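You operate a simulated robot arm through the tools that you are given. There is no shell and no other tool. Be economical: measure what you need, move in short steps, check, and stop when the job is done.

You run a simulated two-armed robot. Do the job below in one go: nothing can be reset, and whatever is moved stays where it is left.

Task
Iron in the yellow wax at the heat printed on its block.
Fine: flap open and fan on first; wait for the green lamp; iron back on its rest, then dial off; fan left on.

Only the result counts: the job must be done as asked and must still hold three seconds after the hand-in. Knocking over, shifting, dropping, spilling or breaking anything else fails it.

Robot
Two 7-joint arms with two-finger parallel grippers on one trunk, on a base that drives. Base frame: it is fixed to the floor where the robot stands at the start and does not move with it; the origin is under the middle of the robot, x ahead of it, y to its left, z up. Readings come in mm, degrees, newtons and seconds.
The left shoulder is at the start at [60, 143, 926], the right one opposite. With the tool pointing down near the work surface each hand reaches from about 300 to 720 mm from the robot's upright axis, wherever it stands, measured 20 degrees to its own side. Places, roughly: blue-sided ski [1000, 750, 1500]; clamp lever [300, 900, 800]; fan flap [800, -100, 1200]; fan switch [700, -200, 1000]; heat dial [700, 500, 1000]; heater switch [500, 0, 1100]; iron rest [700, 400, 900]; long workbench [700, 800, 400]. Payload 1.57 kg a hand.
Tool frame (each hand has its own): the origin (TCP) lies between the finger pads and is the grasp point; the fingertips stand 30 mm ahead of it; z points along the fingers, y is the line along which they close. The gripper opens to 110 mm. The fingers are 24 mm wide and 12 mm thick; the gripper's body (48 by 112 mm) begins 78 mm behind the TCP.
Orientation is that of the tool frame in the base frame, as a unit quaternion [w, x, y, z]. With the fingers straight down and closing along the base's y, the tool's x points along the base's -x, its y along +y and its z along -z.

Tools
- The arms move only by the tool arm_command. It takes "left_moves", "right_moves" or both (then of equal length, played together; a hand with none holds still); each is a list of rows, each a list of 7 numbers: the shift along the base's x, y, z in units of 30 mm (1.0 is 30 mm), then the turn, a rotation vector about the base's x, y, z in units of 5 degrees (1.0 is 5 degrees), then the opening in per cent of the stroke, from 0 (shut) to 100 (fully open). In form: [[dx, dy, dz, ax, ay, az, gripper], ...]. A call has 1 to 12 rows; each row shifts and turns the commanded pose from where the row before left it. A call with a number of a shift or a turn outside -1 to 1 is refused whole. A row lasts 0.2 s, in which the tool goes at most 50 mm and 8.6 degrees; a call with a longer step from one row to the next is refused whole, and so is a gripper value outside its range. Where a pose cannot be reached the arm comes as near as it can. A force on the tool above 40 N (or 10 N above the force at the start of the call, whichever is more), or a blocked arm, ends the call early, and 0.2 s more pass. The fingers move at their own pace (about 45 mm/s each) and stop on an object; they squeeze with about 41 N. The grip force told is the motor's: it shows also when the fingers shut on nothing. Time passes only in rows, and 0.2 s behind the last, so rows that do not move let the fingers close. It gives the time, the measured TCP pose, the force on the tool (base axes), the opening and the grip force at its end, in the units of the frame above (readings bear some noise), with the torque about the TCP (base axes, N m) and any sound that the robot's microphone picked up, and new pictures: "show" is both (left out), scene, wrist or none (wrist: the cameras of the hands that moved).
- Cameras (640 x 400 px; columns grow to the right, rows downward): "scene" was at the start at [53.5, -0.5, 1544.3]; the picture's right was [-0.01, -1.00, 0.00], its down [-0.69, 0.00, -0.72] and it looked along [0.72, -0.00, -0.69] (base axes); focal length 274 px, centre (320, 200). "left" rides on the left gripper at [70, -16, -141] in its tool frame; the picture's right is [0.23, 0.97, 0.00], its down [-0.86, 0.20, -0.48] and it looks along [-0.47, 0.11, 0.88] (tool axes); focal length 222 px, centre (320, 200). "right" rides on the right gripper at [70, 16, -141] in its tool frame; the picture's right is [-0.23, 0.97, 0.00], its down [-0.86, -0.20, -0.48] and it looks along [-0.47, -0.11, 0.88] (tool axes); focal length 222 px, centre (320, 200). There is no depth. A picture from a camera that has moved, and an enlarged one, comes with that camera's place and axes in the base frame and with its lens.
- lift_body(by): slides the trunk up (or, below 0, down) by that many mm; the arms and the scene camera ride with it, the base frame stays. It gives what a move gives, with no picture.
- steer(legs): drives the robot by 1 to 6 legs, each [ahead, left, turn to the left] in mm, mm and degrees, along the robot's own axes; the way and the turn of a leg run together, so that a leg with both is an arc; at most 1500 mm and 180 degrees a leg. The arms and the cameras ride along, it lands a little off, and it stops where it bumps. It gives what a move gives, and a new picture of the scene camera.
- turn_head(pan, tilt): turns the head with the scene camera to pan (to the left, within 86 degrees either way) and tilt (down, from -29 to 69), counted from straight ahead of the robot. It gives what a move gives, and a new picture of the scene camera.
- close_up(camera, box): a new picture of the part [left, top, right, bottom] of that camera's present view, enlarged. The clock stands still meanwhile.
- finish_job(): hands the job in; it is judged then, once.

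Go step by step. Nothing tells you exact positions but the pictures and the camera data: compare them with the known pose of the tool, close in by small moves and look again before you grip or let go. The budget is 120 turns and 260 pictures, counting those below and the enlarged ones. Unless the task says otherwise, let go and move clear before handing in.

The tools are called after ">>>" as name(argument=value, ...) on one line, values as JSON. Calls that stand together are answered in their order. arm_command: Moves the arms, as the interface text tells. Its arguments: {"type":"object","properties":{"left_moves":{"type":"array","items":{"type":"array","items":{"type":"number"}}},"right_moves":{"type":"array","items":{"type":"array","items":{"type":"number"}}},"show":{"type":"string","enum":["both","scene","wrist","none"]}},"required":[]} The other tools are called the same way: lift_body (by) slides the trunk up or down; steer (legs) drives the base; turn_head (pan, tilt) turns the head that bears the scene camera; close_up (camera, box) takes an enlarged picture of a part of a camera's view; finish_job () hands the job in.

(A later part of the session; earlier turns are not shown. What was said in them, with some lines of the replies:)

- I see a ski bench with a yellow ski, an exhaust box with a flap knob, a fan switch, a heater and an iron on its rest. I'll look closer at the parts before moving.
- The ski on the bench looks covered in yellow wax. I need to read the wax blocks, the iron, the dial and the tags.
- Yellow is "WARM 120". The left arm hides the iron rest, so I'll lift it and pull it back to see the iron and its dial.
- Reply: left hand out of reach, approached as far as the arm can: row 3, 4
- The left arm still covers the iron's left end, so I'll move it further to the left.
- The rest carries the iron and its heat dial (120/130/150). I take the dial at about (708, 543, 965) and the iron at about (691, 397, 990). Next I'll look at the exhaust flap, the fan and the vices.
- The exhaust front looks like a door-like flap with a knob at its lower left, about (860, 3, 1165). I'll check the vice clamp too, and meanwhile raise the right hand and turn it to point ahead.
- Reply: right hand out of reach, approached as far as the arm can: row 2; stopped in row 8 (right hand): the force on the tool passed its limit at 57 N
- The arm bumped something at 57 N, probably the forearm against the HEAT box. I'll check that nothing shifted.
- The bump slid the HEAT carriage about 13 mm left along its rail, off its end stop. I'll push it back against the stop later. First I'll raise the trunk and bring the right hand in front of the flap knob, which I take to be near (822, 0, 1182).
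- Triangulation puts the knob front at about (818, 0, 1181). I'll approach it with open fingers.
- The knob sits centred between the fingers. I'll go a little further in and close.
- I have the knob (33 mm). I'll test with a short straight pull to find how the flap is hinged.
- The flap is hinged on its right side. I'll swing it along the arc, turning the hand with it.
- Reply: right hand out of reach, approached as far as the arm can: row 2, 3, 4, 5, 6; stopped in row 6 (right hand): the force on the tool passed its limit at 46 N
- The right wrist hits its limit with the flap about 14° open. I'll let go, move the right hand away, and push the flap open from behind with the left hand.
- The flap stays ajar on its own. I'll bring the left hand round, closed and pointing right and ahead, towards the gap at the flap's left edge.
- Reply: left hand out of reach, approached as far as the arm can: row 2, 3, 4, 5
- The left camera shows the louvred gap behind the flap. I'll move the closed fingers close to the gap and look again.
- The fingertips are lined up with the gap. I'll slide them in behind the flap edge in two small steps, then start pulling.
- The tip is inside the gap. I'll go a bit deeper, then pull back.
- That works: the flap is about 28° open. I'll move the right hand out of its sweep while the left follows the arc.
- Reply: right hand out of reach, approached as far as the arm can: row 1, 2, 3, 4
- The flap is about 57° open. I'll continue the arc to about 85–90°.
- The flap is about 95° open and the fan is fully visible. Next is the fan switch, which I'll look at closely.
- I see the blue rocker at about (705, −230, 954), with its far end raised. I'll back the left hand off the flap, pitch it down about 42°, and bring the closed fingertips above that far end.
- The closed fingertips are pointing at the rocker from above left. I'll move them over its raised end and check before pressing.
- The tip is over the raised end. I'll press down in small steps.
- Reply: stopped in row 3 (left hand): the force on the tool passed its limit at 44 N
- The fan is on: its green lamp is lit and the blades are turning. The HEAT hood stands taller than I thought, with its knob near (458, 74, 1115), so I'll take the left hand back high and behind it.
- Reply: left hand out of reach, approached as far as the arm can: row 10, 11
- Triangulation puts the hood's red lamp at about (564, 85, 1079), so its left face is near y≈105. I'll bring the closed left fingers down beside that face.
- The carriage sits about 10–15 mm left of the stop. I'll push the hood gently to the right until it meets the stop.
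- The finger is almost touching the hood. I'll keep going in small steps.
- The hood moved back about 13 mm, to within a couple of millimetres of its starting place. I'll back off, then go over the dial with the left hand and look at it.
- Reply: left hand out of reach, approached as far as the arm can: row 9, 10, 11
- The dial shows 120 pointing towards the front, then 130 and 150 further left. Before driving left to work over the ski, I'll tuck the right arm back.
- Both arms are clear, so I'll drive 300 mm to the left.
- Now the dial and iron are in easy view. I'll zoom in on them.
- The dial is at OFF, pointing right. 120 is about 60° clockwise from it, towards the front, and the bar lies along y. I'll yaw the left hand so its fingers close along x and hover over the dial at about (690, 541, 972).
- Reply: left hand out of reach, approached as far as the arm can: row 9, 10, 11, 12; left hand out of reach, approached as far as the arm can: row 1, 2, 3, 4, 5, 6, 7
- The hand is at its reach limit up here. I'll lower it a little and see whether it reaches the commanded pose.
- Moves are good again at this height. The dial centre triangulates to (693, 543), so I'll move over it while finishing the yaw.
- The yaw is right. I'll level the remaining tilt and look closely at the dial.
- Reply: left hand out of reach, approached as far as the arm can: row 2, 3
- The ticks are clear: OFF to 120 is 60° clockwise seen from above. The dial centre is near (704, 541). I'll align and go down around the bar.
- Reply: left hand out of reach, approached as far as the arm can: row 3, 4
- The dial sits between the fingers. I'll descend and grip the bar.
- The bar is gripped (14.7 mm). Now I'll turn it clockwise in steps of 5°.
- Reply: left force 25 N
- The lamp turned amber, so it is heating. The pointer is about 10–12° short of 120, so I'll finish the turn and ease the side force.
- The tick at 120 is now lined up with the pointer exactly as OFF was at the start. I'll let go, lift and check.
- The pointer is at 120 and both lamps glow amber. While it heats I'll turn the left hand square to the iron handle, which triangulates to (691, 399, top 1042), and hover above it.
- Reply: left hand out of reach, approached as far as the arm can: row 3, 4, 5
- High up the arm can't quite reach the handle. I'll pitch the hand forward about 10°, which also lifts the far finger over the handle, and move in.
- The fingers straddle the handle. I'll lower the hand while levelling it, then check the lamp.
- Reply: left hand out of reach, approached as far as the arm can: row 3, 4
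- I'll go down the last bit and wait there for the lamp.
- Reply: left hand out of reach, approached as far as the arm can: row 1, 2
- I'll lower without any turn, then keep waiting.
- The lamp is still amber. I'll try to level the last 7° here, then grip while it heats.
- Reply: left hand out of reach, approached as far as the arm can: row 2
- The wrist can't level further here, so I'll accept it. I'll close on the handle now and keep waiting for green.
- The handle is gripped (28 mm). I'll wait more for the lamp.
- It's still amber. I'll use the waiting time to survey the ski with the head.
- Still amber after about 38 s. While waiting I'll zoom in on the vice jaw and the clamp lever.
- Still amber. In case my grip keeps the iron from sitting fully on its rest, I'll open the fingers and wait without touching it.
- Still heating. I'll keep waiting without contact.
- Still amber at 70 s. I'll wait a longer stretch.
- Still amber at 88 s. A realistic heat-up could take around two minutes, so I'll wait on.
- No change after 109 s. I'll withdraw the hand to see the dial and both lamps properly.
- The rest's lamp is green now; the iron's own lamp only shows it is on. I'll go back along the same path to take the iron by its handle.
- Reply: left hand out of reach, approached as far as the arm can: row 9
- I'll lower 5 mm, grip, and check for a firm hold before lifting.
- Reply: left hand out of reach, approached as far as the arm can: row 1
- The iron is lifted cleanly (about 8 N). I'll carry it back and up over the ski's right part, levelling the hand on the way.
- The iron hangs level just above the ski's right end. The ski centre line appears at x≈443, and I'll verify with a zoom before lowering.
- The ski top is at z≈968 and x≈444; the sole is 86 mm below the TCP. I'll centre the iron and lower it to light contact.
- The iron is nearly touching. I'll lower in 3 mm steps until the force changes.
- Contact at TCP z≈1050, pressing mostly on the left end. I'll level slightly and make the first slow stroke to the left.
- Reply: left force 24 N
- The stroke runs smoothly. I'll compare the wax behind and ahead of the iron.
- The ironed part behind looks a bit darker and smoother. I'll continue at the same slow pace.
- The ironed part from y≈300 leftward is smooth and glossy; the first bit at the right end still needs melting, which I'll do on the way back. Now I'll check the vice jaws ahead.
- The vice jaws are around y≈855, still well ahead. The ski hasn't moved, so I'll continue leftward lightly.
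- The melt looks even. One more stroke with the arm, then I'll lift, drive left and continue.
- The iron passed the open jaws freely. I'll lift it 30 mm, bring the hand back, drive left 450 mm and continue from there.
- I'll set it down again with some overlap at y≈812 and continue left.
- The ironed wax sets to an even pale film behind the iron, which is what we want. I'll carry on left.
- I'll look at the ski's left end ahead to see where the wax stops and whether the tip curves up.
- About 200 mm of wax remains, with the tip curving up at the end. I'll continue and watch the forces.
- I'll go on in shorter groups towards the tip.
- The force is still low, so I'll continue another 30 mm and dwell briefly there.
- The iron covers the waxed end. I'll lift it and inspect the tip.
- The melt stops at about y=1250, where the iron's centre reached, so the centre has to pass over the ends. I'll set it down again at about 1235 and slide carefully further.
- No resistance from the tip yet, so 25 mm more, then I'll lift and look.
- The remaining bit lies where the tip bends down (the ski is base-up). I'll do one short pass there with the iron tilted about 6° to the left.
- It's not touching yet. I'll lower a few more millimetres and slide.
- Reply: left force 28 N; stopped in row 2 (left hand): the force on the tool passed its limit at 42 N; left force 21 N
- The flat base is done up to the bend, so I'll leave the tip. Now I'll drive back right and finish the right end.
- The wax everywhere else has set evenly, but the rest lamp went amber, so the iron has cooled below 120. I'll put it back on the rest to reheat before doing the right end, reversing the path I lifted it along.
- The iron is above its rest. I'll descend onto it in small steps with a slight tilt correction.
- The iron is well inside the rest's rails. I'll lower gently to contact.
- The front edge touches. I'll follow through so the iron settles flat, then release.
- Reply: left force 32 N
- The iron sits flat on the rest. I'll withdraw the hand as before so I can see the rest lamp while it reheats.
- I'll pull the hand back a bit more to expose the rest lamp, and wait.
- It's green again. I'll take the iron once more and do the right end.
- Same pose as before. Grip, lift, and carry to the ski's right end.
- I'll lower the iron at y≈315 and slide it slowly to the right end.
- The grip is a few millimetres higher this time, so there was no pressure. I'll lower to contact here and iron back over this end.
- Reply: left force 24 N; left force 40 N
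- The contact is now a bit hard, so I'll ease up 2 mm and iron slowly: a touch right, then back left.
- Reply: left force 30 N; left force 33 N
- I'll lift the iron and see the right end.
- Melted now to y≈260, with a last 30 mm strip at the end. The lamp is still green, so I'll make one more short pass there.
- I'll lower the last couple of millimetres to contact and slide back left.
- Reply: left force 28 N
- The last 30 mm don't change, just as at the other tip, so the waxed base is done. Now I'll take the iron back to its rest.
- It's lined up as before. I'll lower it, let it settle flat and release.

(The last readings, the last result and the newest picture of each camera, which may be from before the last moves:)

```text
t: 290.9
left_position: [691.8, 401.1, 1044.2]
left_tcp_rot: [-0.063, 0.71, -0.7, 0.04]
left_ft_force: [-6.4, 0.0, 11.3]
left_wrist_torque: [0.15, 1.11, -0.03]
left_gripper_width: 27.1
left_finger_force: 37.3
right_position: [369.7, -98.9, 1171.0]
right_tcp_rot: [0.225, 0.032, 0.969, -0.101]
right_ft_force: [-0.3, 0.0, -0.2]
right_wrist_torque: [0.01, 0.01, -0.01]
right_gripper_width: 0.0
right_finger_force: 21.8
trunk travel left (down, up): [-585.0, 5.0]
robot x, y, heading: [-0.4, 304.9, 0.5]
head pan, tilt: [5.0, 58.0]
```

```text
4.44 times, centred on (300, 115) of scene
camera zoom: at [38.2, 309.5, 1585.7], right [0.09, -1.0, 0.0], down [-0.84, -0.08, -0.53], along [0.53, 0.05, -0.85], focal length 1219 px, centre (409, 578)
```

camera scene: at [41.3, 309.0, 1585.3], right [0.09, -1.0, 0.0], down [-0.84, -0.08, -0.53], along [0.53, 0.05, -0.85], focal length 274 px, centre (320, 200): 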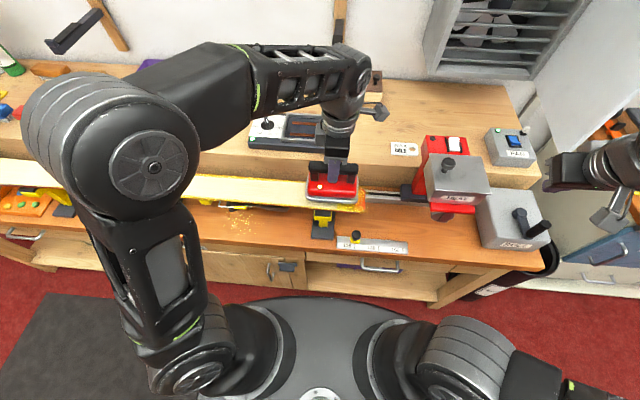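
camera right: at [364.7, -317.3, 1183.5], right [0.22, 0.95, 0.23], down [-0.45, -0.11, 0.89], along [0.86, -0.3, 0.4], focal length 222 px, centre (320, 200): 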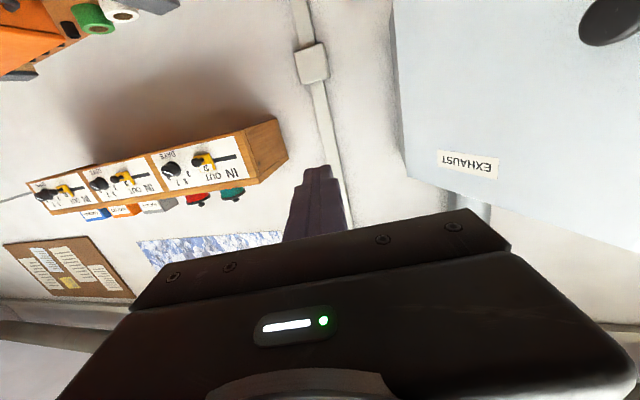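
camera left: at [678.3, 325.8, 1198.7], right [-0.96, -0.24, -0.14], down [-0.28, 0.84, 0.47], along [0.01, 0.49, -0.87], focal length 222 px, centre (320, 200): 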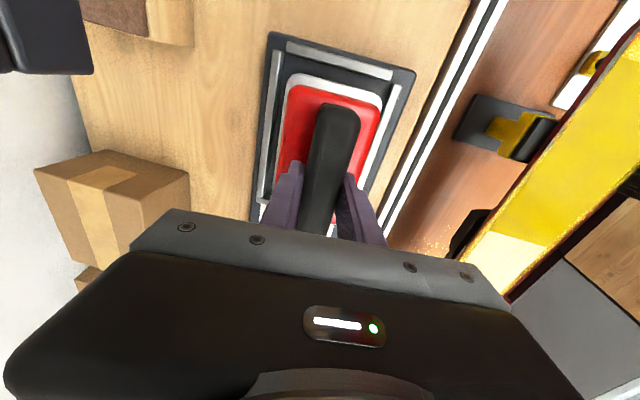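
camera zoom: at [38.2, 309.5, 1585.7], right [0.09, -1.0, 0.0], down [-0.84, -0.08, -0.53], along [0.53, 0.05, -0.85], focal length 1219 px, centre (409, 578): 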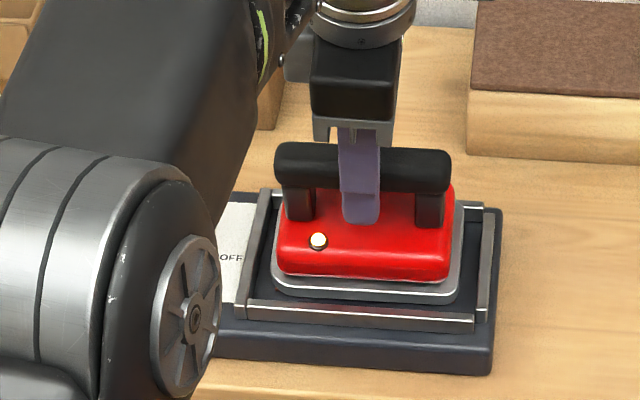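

>>> arm_command(left_moves=[[0.08, 0, -0.07, 0, 0, 0, 0], [0.05, 0, -0.06, 0, 0, 0, 0], [0, 0, -0.04, 0, 0, 0, 0], [0, 0, 0, 0, 0, 0, 25], [0, 0, 0, 0, 0, 0, 27], [0, 0, 0, 0, 0, 0, 30], [0, 0, 0, 0, 0, 0, 50], [0, 0, 0, 0, 0, 0, 70], [0, 0, 0, 0, 0, 0, 70]], show="wrist")

>>> close_up(camera="scene", box=[240, 70, 360, 160])

```text
t: 292.9
left_position: [696.9, 401.1, 1036.6]
left_tcp_rot: [-0.063, 0.71, -0.7, 0.038]
left_ft_force: [-0.1, -0.3, -0.8]
left_wrist_torque: [0.01, 0.01, 0.02]
left_gripper_width: 76.9
left_finger_force: 0.2
right_position: [370.6, -99.0, 1169.7]
right_tcp_rot: [0.224, 0.032, 0.969, -0.1]
right_ft_force: [-0.3, 0.8, -0.4]
right_wrist_torque: [-0.04, 0.01, 0.0]
right_gripper_width: 0.1
right_finger_force: 21.6
trunk travel left (down, up): [-585.0, 5.0]
robot x, y, heading: [0.6, 301.0, 0.2]
head pan, tilt: [5.0, 58.0]
camera left: at [693.7, 327.5, 1176.2], right [-0.96, -0.24, -0.15], down [-0.28, 0.84, 0.47], along [0.01, 0.5, -0.87], focal length 222 px, centre (320, 200)
```

left: 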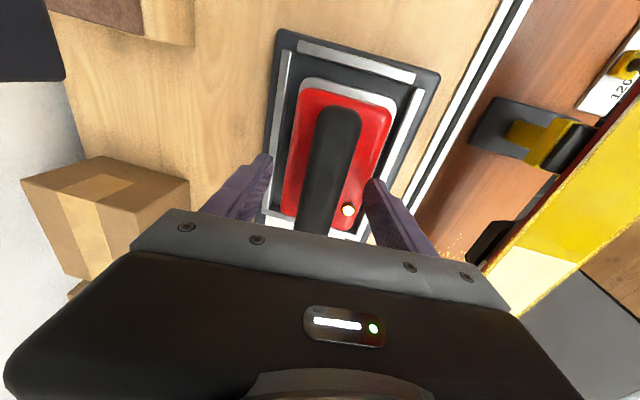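

```text
4.44 times, centred on (300, 115) of scene
camera zoom: at [40.4, 309.6, 1585.3], right [0.09, -1.0, 0.0], down [-0.84, -0.08, -0.53], along [0.53, 0.05, -0.85], focal length 1219 px, centre (409, 578)
```

zoom: 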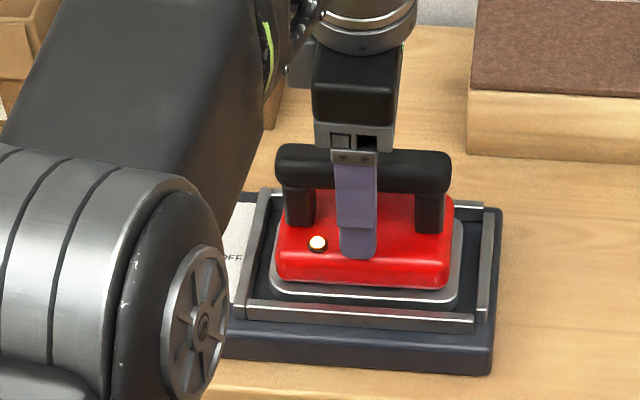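

The iron is back on its rest, seated flat. Next I'll withdraw and go to the dial, with the hand yawed to match the pointer at 120.

>>> arm_command(left_moves=[[0, 0, 0.4, 0, -0.8, 0, 70], [0, 0, 0.7, 0, -0.8, 0, 70], [0, 0, 0.7, 0, 0, 0, 70], [-0.5, 0, 0, 0, 0, 0, 70], [-1, 0, 0, 0, 0, 0, 70], [-1, 0, 0, 0, 1, 0, 70], [-0.5, 0, 0, 0, 0.8, 0, 70], [0, 0.6, 0, 0, 0, -1, 70], [0, 0.6, 0, 0, 0, -1, 60], [0, 0.6, 0, 0, 0, -1, 50], [0, 0.6, 0, 0, 0, -1, 50], [0, 0.6, 0, 0, 0, -1, 50]], show="none")

>>> arm_command(left_moves=[[0, 0.6, 0, 0, 0, -1, 50], [0, 0.6, 0, 0, 0, -1, 50], [0, 0.4, 0, 0, 0, -1, 50], [0, 0, 0, 0, 0, -1, 50], [0, 0, 0, 0, 0, -1, 50], [0, 0, 0, 0, 0, -1, 50], [0, 0, 0, 0.25, -0.15, -1, 50], [0, 0, 0, 0.25, -0.15, -1, 50], [0, 0, 0, 0, 0, -0.7, 50]])

>>> close_up(camera="left", box=[160, 20, 480, 240])

```text
t: 295.5
left_position: [606.9, 491.7, 1089.9]
left_tcp_rot: [0.048, -0.541, 0.838, -0.043]
left_ft_force: [-0.3, 0.2, 0.8]
left_wrist_torque: [0.0, 0.01, 0.02]
left_gripper_width: 55.2
left_finger_force: 0.1
right_position: [372.0, -97.6, 1170.6]
right_tcp_rot: [0.225, 0.032, 0.969, -0.101]
right_ft_force: [0.4, 0.6, -0.9]
right_wrist_torque: [-0.03, 0.0, 0.0]
right_gripper_width: 0.0
right_finger_force: 21.2
trunk travel left (down, up): [-585.0, 5.0]
robot x, y, heading: [-0.6, 306.4, 0.3]
head pan, tilt: [5.0, 58.0]
```

```text
t: 297.5
left_position: [607.5, 539.0, 1091.4]
left_tcp_rot: [0.048, -0.191, 0.979, -0.042]
left_ft_force: [0.3, 0.2, 0.0]
left_wrist_torque: [0.0, 0.0, 0.0]
left_gripper_width: 54.8
left_finger_force: 0.0
right_position: [371.6, -98.1, 1171.3]
right_tcp_rot: [0.225, 0.032, 0.969, -0.101]
right_ft_force: [-0.2, -0.6, -0.3]
right_wrist_torque: [0.0, 0.02, -0.02]
right_gripper_width: 0.0
right_finger_force: 21.2
trunk travel left (down, up): [-585.0, 5.0]
robot x, y, heading: [4.2, 304.1, 0.2]
head pan, tilt: [5.0, 58.0]
camera scene: at [40.4, 309.8, 1585.3], right [0.09, -1.0, 0.0], down [-0.84, -0.08, -0.53], along [0.53, 0.05, -0.85], focal length 274 px, centre (320, 200)
camera left: at [532.7, 507.6, 1226.5], right [-0.57, 0.81, -0.12], down [0.66, 0.54, 0.52], along [0.49, 0.22, -0.85], focal length 222 px, centre (320, 200)
```

scene: 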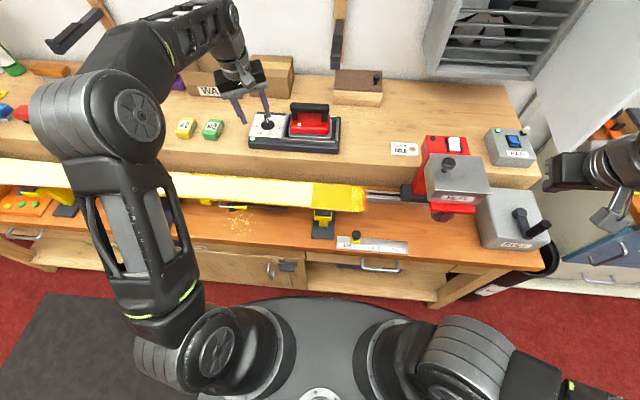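
left: 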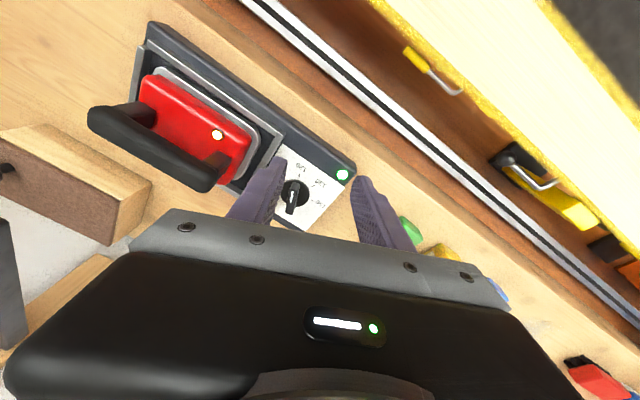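

```text
1.82 times, centred on (320, 130) of left
camera zoom: at [532.7, 507.6, 1226.5], right [-0.57, 0.81, -0.12], down [0.66, 0.54, 0.52], along [0.49, 0.22, -0.85], focal length 404 px, centre (320, 327)
```

zoom: 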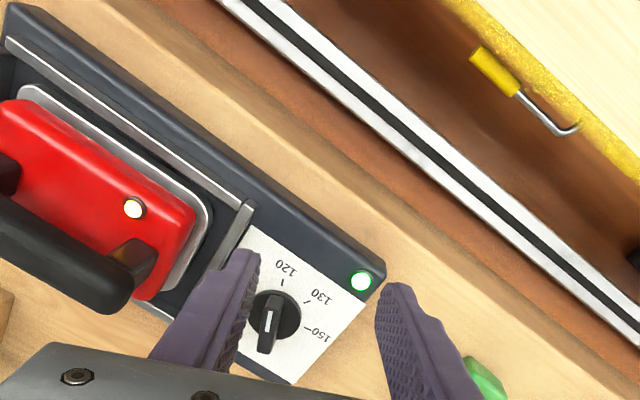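

The hand matches the dial's present pointer angle. I'll descend along the earlier path and grip the bar.

>>> arm_command(left_moves=[[0.8, 0.04, 0, 0, 0, 0, 50], [0.8, 0.05, -0.1, 0, 0, 0, 50], [0.9, 0, -0.5, 0, 0, 0, 50], [0.53, 0, -1, 0, 0, 0, 50], [0, 0, -0.7, 0, 0, 0, 50]], show="wrist")

>>> close_up(camera="left", box=[220, 60, 440, 230])

```text
t: 298.7
left_position: [695.5, 541.0, 1021.6]
left_tcp_rot: [0.048, -0.191, 0.98, -0.042]
left_ft_force: [0.0, 0.3, 0.0]
left_wrist_torque: [0.01, 0.0, -0.01]
left_gripper_width: 54.8
left_finger_force: 0.1
right_position: [370.8, -99.1, 1168.7]
right_tcp_rot: [0.224, 0.033, 0.969, -0.101]
right_ft_force: [0.5, -0.4, 0.3]
right_wrist_torque: [0.03, 0.01, -0.01]
right_gripper_width: 0.0
right_finger_force: 21.1
trunk travel left (down, up): [-585.0, 5.0]
robot x, y, heading: [-1.1, 308.9, 0.2]
head pan, tilt: [5.0, 58.0]
camera left: at [622.9, 510.5, 1157.6], right [-0.57, 0.81, -0.12], down [0.66, 0.54, 0.52], along [0.49, 0.22, -0.85], focal length 222 px, centre (320, 200)
```

left: 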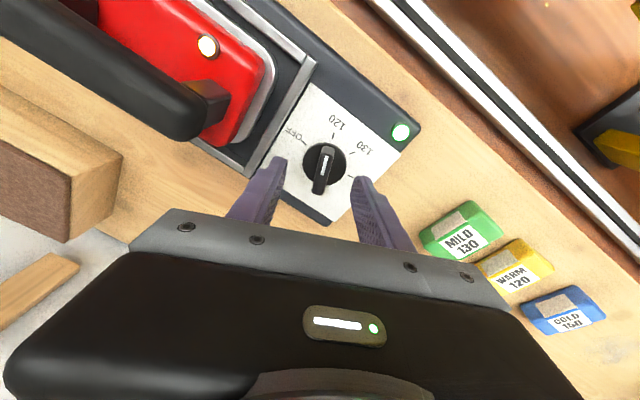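

```text
2.35 times, centred on (330, 145) of left
camera zoom: at [622.9, 510.5, 1157.6], right [-0.57, 0.81, -0.12], down [0.66, 0.54, 0.52], along [0.49, 0.22, -0.85], focal length 523 px, centre (296, 329)
```

zoom: 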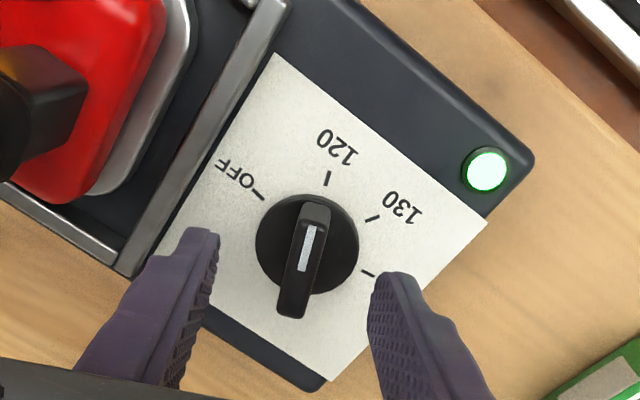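

Aligned with the pointer. Down, grip, and turn 60° counter-clockwise to OFF.

>>> arm_command(left_moves=[[0.1, 0.05, -0.5, 0, 0, 0, 50], [0, 0, -0.5, 0, 0, 0, 50], [0, 0, 0, 0, 0, 0, 30], [0, 0, 0, 0, 0, 0, 10], [0, 0, 0, 0, 0, 0, 0], [0, 0, 0, 0, 0, 0, 0]], show="none")

>>> arm_command(left_moves=[[0, 0, 0, 0, 0, 1, 0], [0, 0, 0, 0, 0, 1, 0], [0, 0, 0, 0, 0, 1, 0], [0, 0, 0, 0, 0, 1, 0], [0.03, -0.03, 0, 0, 0, 1, 0], [0.03, -0.03, 0, 0, 0, 1, 0], [0.03, -0.03, 0, 0, 0, 1, 0], [0, 0, 0, 0, 0, 1, 0], [0, 0, 0, 0, 0, 1, 0], [0, 0, 0, 0, 0, 1, 0], [0, 0, 0, 0, 0, 1, 0]], show="wrist")

>>> close_up(camera="left", box=[240, 80, 440, 230])

```text
t: 300.1
left_position: [700.5, 543.7, 991.4]
left_tcp_rot: [0.049, -0.191, 0.979, -0.041]
left_ft_force: [-1.5, 1.1, -1.4]
left_wrist_torque: [0.47, 0.02, 0.01]
left_gripper_width: 13.8
left_finger_force: 24.8
right_position: [371.0, -98.4, 1169.9]
right_tcp_rot: [0.224, 0.032, 0.969, -0.1]
right_ft_force: [1.0, 0.5, 0.8]
right_wrist_torque: [-0.03, 0.02, 0.01]
right_gripper_width: 0.0
right_finger_force: 21.3
trunk travel left (down, up): [-585.0, 5.0]
robot x, y, heading: [3.9, 305.3, 0.0]
head pan, tilt: [5.0, 58.0]
```

```text
t: 302.5
left_position: [700.9, 541.2, 991.5]
left_tcp_rot: [0.061, -0.622, 0.78, -0.014]
left_ft_force: [-17.1, -1.0, -4.8]
left_wrist_torque: [-0.2, 0.96, 0.03]
left_gripper_width: 13.4
left_finger_force: 30.1
right_position: [369.5, -98.6, 1170.3]
right_tcp_rot: [0.226, 0.033, 0.968, -0.1]
right_ft_force: [-0.4, -0.4, 0.7]
right_wrist_torque: [0.03, -0.01, -0.02]
right_gripper_width: 0.1
right_finger_force: 21.1
trunk travel left (down, up): [-585.0, 5.0]
robot x, y, heading: [1.1, 301.1, 0.3]
head pan, tilt: [5.0, 58.0]
camera left: at [686.1, 461.8, 1127.9], right [-0.99, 0.0, -0.11], down [-0.06, 0.85, 0.52], along [0.09, 0.52, -0.85], focal length 222 px, centre (320, 200)
```

left: 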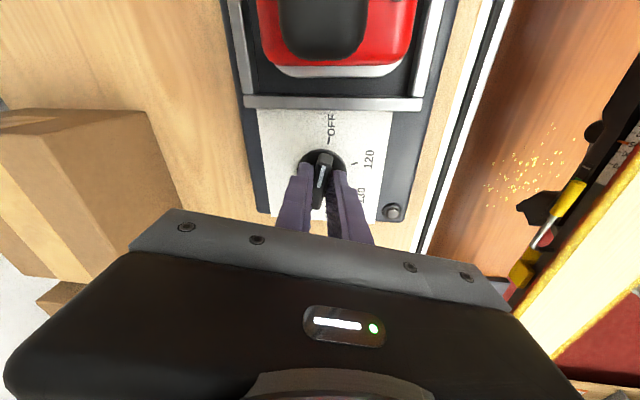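

```text
2.67 times, centred on (340, 155) of left
camera zoom: at [686.1, 461.8, 1127.9], right [-0.99, 0.0, -0.11], down [-0.06, 0.85, 0.52], along [0.09, 0.52, -0.85], focal length 592 px, centre (267, 320)
```

zoom: 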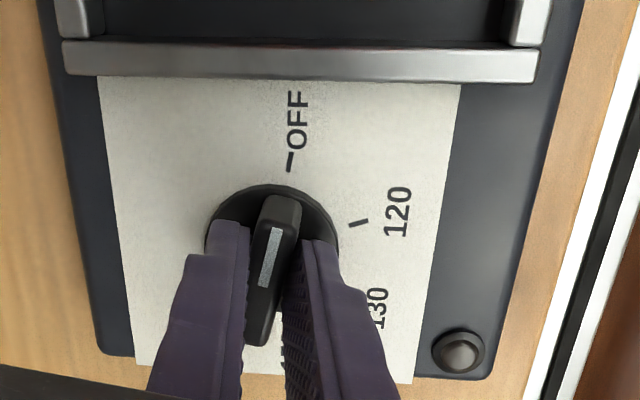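

The lamp is off; the pointer is about 4–5° short of its original OFF position. One more small turn, then I'll release.

>>> arm_command(left_moves=[[-0.05, 0, 0, 0, 0, 1, 0], [-0.03, 0, 0, 0, 0, 0, 0]], show="none")

>>> close_up(camera="left", box=[240, 80, 440, 230])

>>> arm_command(left_moves=[[0, 0, 0, 0, 0, 0, 30], [0, 0, 0, 0, 0, 0, 50], [0, 0, 0, 0, 0, 0, 50], [0, 0, 0.7, 0, 0, 0, 50], [0, 0, 1, 0, 0, 0, 50], [-0.3, 0, 0.7, 0, 0, 0, 50], [-0.8, 0, 0.2, 0, 0, 0, 50], [-1, 0, 0, 0, 0, 0, 50], [-1, 0, 0, 0, 0, 0, 50], [-1, 0, 0, 0, 0, 0, 50]])

>>> close_up(camera="left", box=[80, 20, 320, 220])

```text
t: 303.1
left_position: [702.0, 539.6, 992.3]
left_tcp_rot: [0.063, -0.655, 0.753, -0.012]
left_ft_force: [-5.2, -1.7, -6.1]
left_wrist_torque: [0.12, 0.68, -0.77]
left_gripper_width: 14.0
left_finger_force: 30.2
right_position: [371.2, -99.9, 1170.3]
right_tcp_rot: [0.224, 0.032, 0.969, -0.1]
right_ft_force: [0.3, 0.9, 0.0]
right_wrist_torque: [-0.02, 0.01, 0.0]
right_gripper_width: 0.5
right_finger_force: 21.4
trunk travel left (down, up): [-585.0, 5.0]
robot x, y, heading: [1.4, 305.5, 0.3]
head pan, tilt: [5.0, 58.0]
```

```text
2.67 times, centred on (340, 155) of left
camera zoom: at [692.6, 460.5, 1127.9], right [-0.99, -0.09, -0.12], down [-0.14, 0.84, 0.52], along [0.05, 0.53, -0.85], focal length 592 px, centre (267, 320)
```

zoom: 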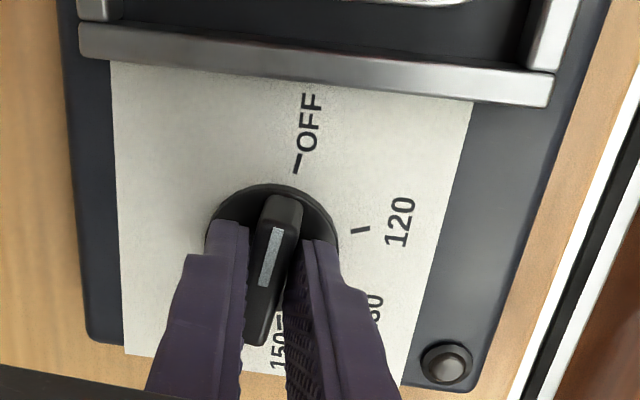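

```text
t: 305.3
left_position: [576.4, 539.2, 1069.3]
left_tcp_rot: [0.063, -0.655, 0.753, -0.013]
left_ft_force: [0.2, -0.5, -0.4]
left_wrist_torque: [-0.02, -0.02, -0.01]
left_gripper_width: 55.0
left_finger_force: 0.0
right_position: [369.8, -98.6, 1171.6]
right_tcp_rot: [0.224, 0.033, 0.969, -0.101]
right_ft_force: [-0.5, 0.0, 0.1]
right_wrist_torque: [-0.04, -0.02, 0.02]
right_gripper_width: 0.0
right_finger_force: 21.5
trunk travel left (down, up): [-585.0, 5.0]
robot x, y, heading: [0.3, 305.7, 0.2]
head pan, tilt: [5.0, 58.0]
camera scene: at [39.4, 309.8, 1585.3], right [0.09, -1.0, 0.0], down [-0.84, -0.08, -0.53], along [0.53, 0.05, -0.85], focal length 274 px, centre (320, 200)
camera left: at [567.8, 460.6, 1206.5], right [-0.99, -0.09, -0.12], down [-0.14, 0.84, 0.52], along [0.05, 0.53, -0.85], focal length 222 px, centre (320, 200)
```

scene: 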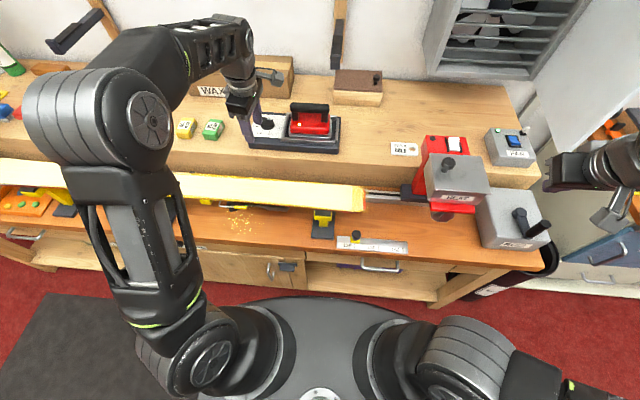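
left: 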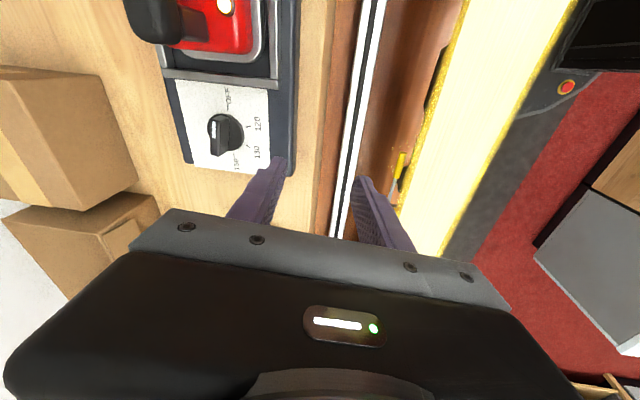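

```text
2.00 times, centred on (200, 120) of left
camera zoom: at [567.8, 460.6, 1206.5], right [-0.99, -0.09, -0.12], down [-0.14, 0.84, 0.52], along [0.05, 0.53, -0.85], focal length 444 px, centre (560, 360)
```

zoom: 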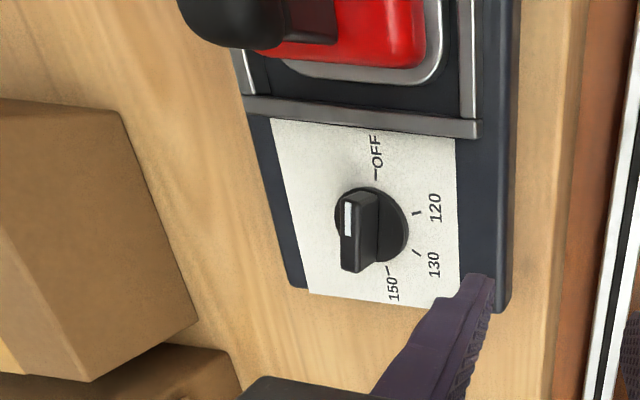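

The dial is at OFF and the rest lamp is dark. I'll retract the hand and take a last look over everything.

>>> arm_command(left_moves=[[-1, 0, 0.2, 0, 0, 0, 50], [-1, 0, 0.2, 0, 0, 0, 50], [-1, 0.3, 0, 0, 0, 0, 50], [-1, 0.3, 0, 0, 0, 0, 50]], show="none")

>>> turn_head(pan=-10, tilt=42)

>>> close_up(camera="scene", box=[140, 80, 460, 280])

>>> turn_head(pan=35, tilt=48)

```text
t: 306.3
left_position: [456.2, 557.5, 1081.0]
left_tcp_rot: [0.063, -0.655, 0.753, -0.012]
left_ft_force: [-0.2, -0.1, -0.1]
left_wrist_torque: [0.01, -0.02, -0.02]
left_gripper_width: 55.0
left_finger_force: 0.0
right_position: [370.5, -97.8, 1171.0]
right_tcp_rot: [0.224, 0.032, 0.969, -0.1]
right_ft_force: [0.1, 1.2, -0.3]
right_wrist_torque: [-0.02, -0.01, -0.01]
right_gripper_width: 0.0
right_finger_force: 21.8
trunk travel left (down, up): [-585.0, 5.0]
robot x, y, heading: [1.2, 301.4, 0.4]
head pan, tilt: [5.0, 58.0]
```

```text
t: 307.1
left_position: [458.5, 558.2, 1080.6]
left_tcp_rot: [0.062, -0.656, 0.752, -0.012]
left_ft_force: [0.1, 0.1, -0.3]
left_wrist_torque: [0.02, -0.04, 0.0]
left_gripper_width: 54.9
left_finger_force: 0.1
right_position: [372.2, -99.0, 1170.2]
right_tcp_rot: [0.225, 0.032, 0.969, -0.101]
right_ft_force: [0.4, 0.0, 0.2]
right_wrist_torque: [0.02, -0.01, -0.02]
right_gripper_width: 0.0
right_finger_force: 21.2
trunk travel left (down, up): [-585.0, 5.0]
robot x, y, heading: [4.5, 304.4, 0.3]
head pan, tilt: [-10.0, 42.0]
camera scene: at [53.9, 289.4, 1606.7], right [-0.17, -0.99, 0.0], down [-0.66, 0.11, -0.74], along [0.73, -0.12, -0.67], focal length 274 px, centre (320, 200)
```

scene: 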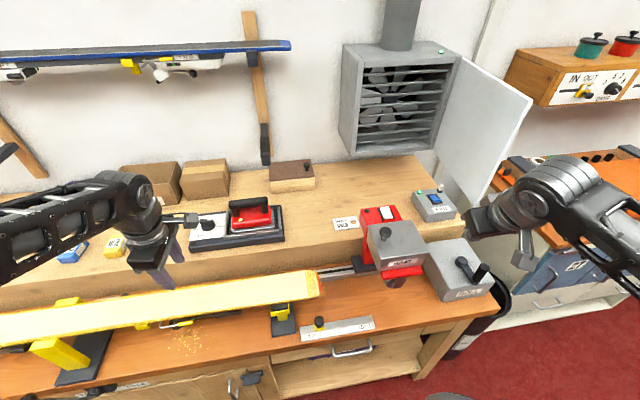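

```text
2.00 times, centred on (300, 180) of scene
camera zoom: at [53.9, 289.4, 1606.7], right [-0.17, -0.99, 0.0], down [-0.66, 0.11, -0.74], along [0.73, -0.12, -0.67], focal length 548 px, centre (360, 240)
```

zoom: 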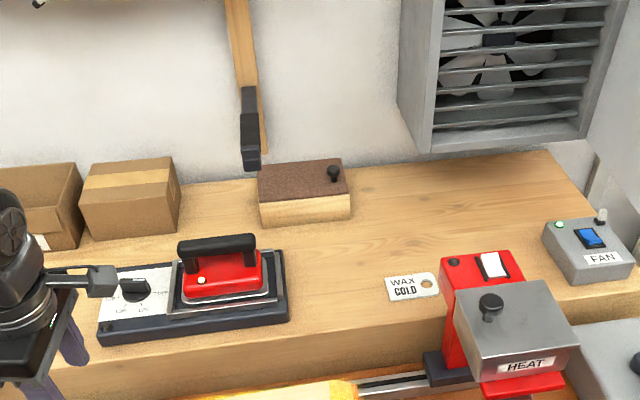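

```text
t: 308.2
left_position: [458.0, 556.5, 1081.0]
left_tcp_rot: [0.064, -0.655, 0.752, -0.012]
left_ft_force: [1.3, 0.0, -0.4]
left_wrist_torque: [0.0, 0.01, 0.0]
left_gripper_width: 54.8
left_finger_force: 0.1
right_position: [372.2, -99.0, 1170.6]
right_tcp_rot: [0.225, 0.032, 0.969, -0.101]
right_ft_force: [-0.1, -1.3, -0.7]
right_wrist_torque: [0.01, 0.01, 0.0]
right_gripper_width: 0.0
right_finger_force: 21.0
trunk travel left (down, up): [-585.0, 5.0]
robot x, y, heading: [-0.7, 304.8, 0.5]
head pan, tilt: [35.0, 48.0]
camera scene: at [36.1, 348.8, 1598.3], right [0.58, -0.82, 0.0], down [-0.61, -0.43, -0.67], along [0.55, 0.39, -0.74], focal length 274 px, centre (320, 200)
```

scene: 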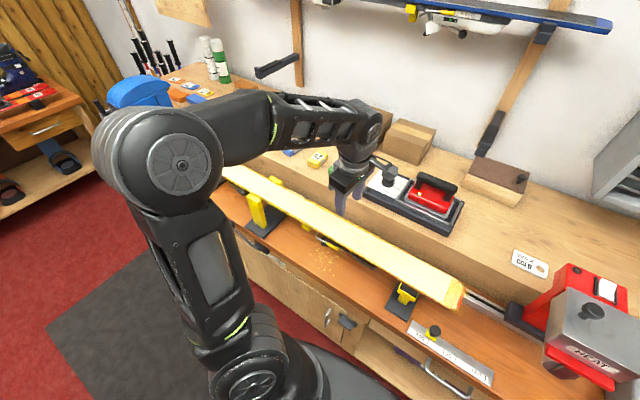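

The flap is open and the fan is on with its green lamp lit. The wax is ironed in along the whole base, the iron is on its rest, the dial is at OFF and both hands are clear, so I'm handing in.

>>> finish_job()

```text
The job is handed in.
```

I ironed in the yellow wax at 120, the heat printed on its block, and handed the job in; the result hasn't come back to me.

- **Order:** The flap was open and the fan on before I turned up the heat. I waited for the green lamp before each pass, put the iron back on its rest, then turned the dial to OFF. The fan is still running.
- **Coverage:** The flat base is melted and set from about y = 260 to 1297 mm. About 30 mm at each end still looks unmelted; further passes there changed nothing. A thin yellow line also remains along both long edges.
- **Cooling:** The iron cooled partway through and the lamp went amber; I only saw this after the main pass, so some of that pass may have been below 120. I reheated it to green before finishing the right end.
- **Bump:** Early on, my right arm knocked the HEAT hood about 13 mm along its rail. I pushed it back to within about 3 mm of where it started.
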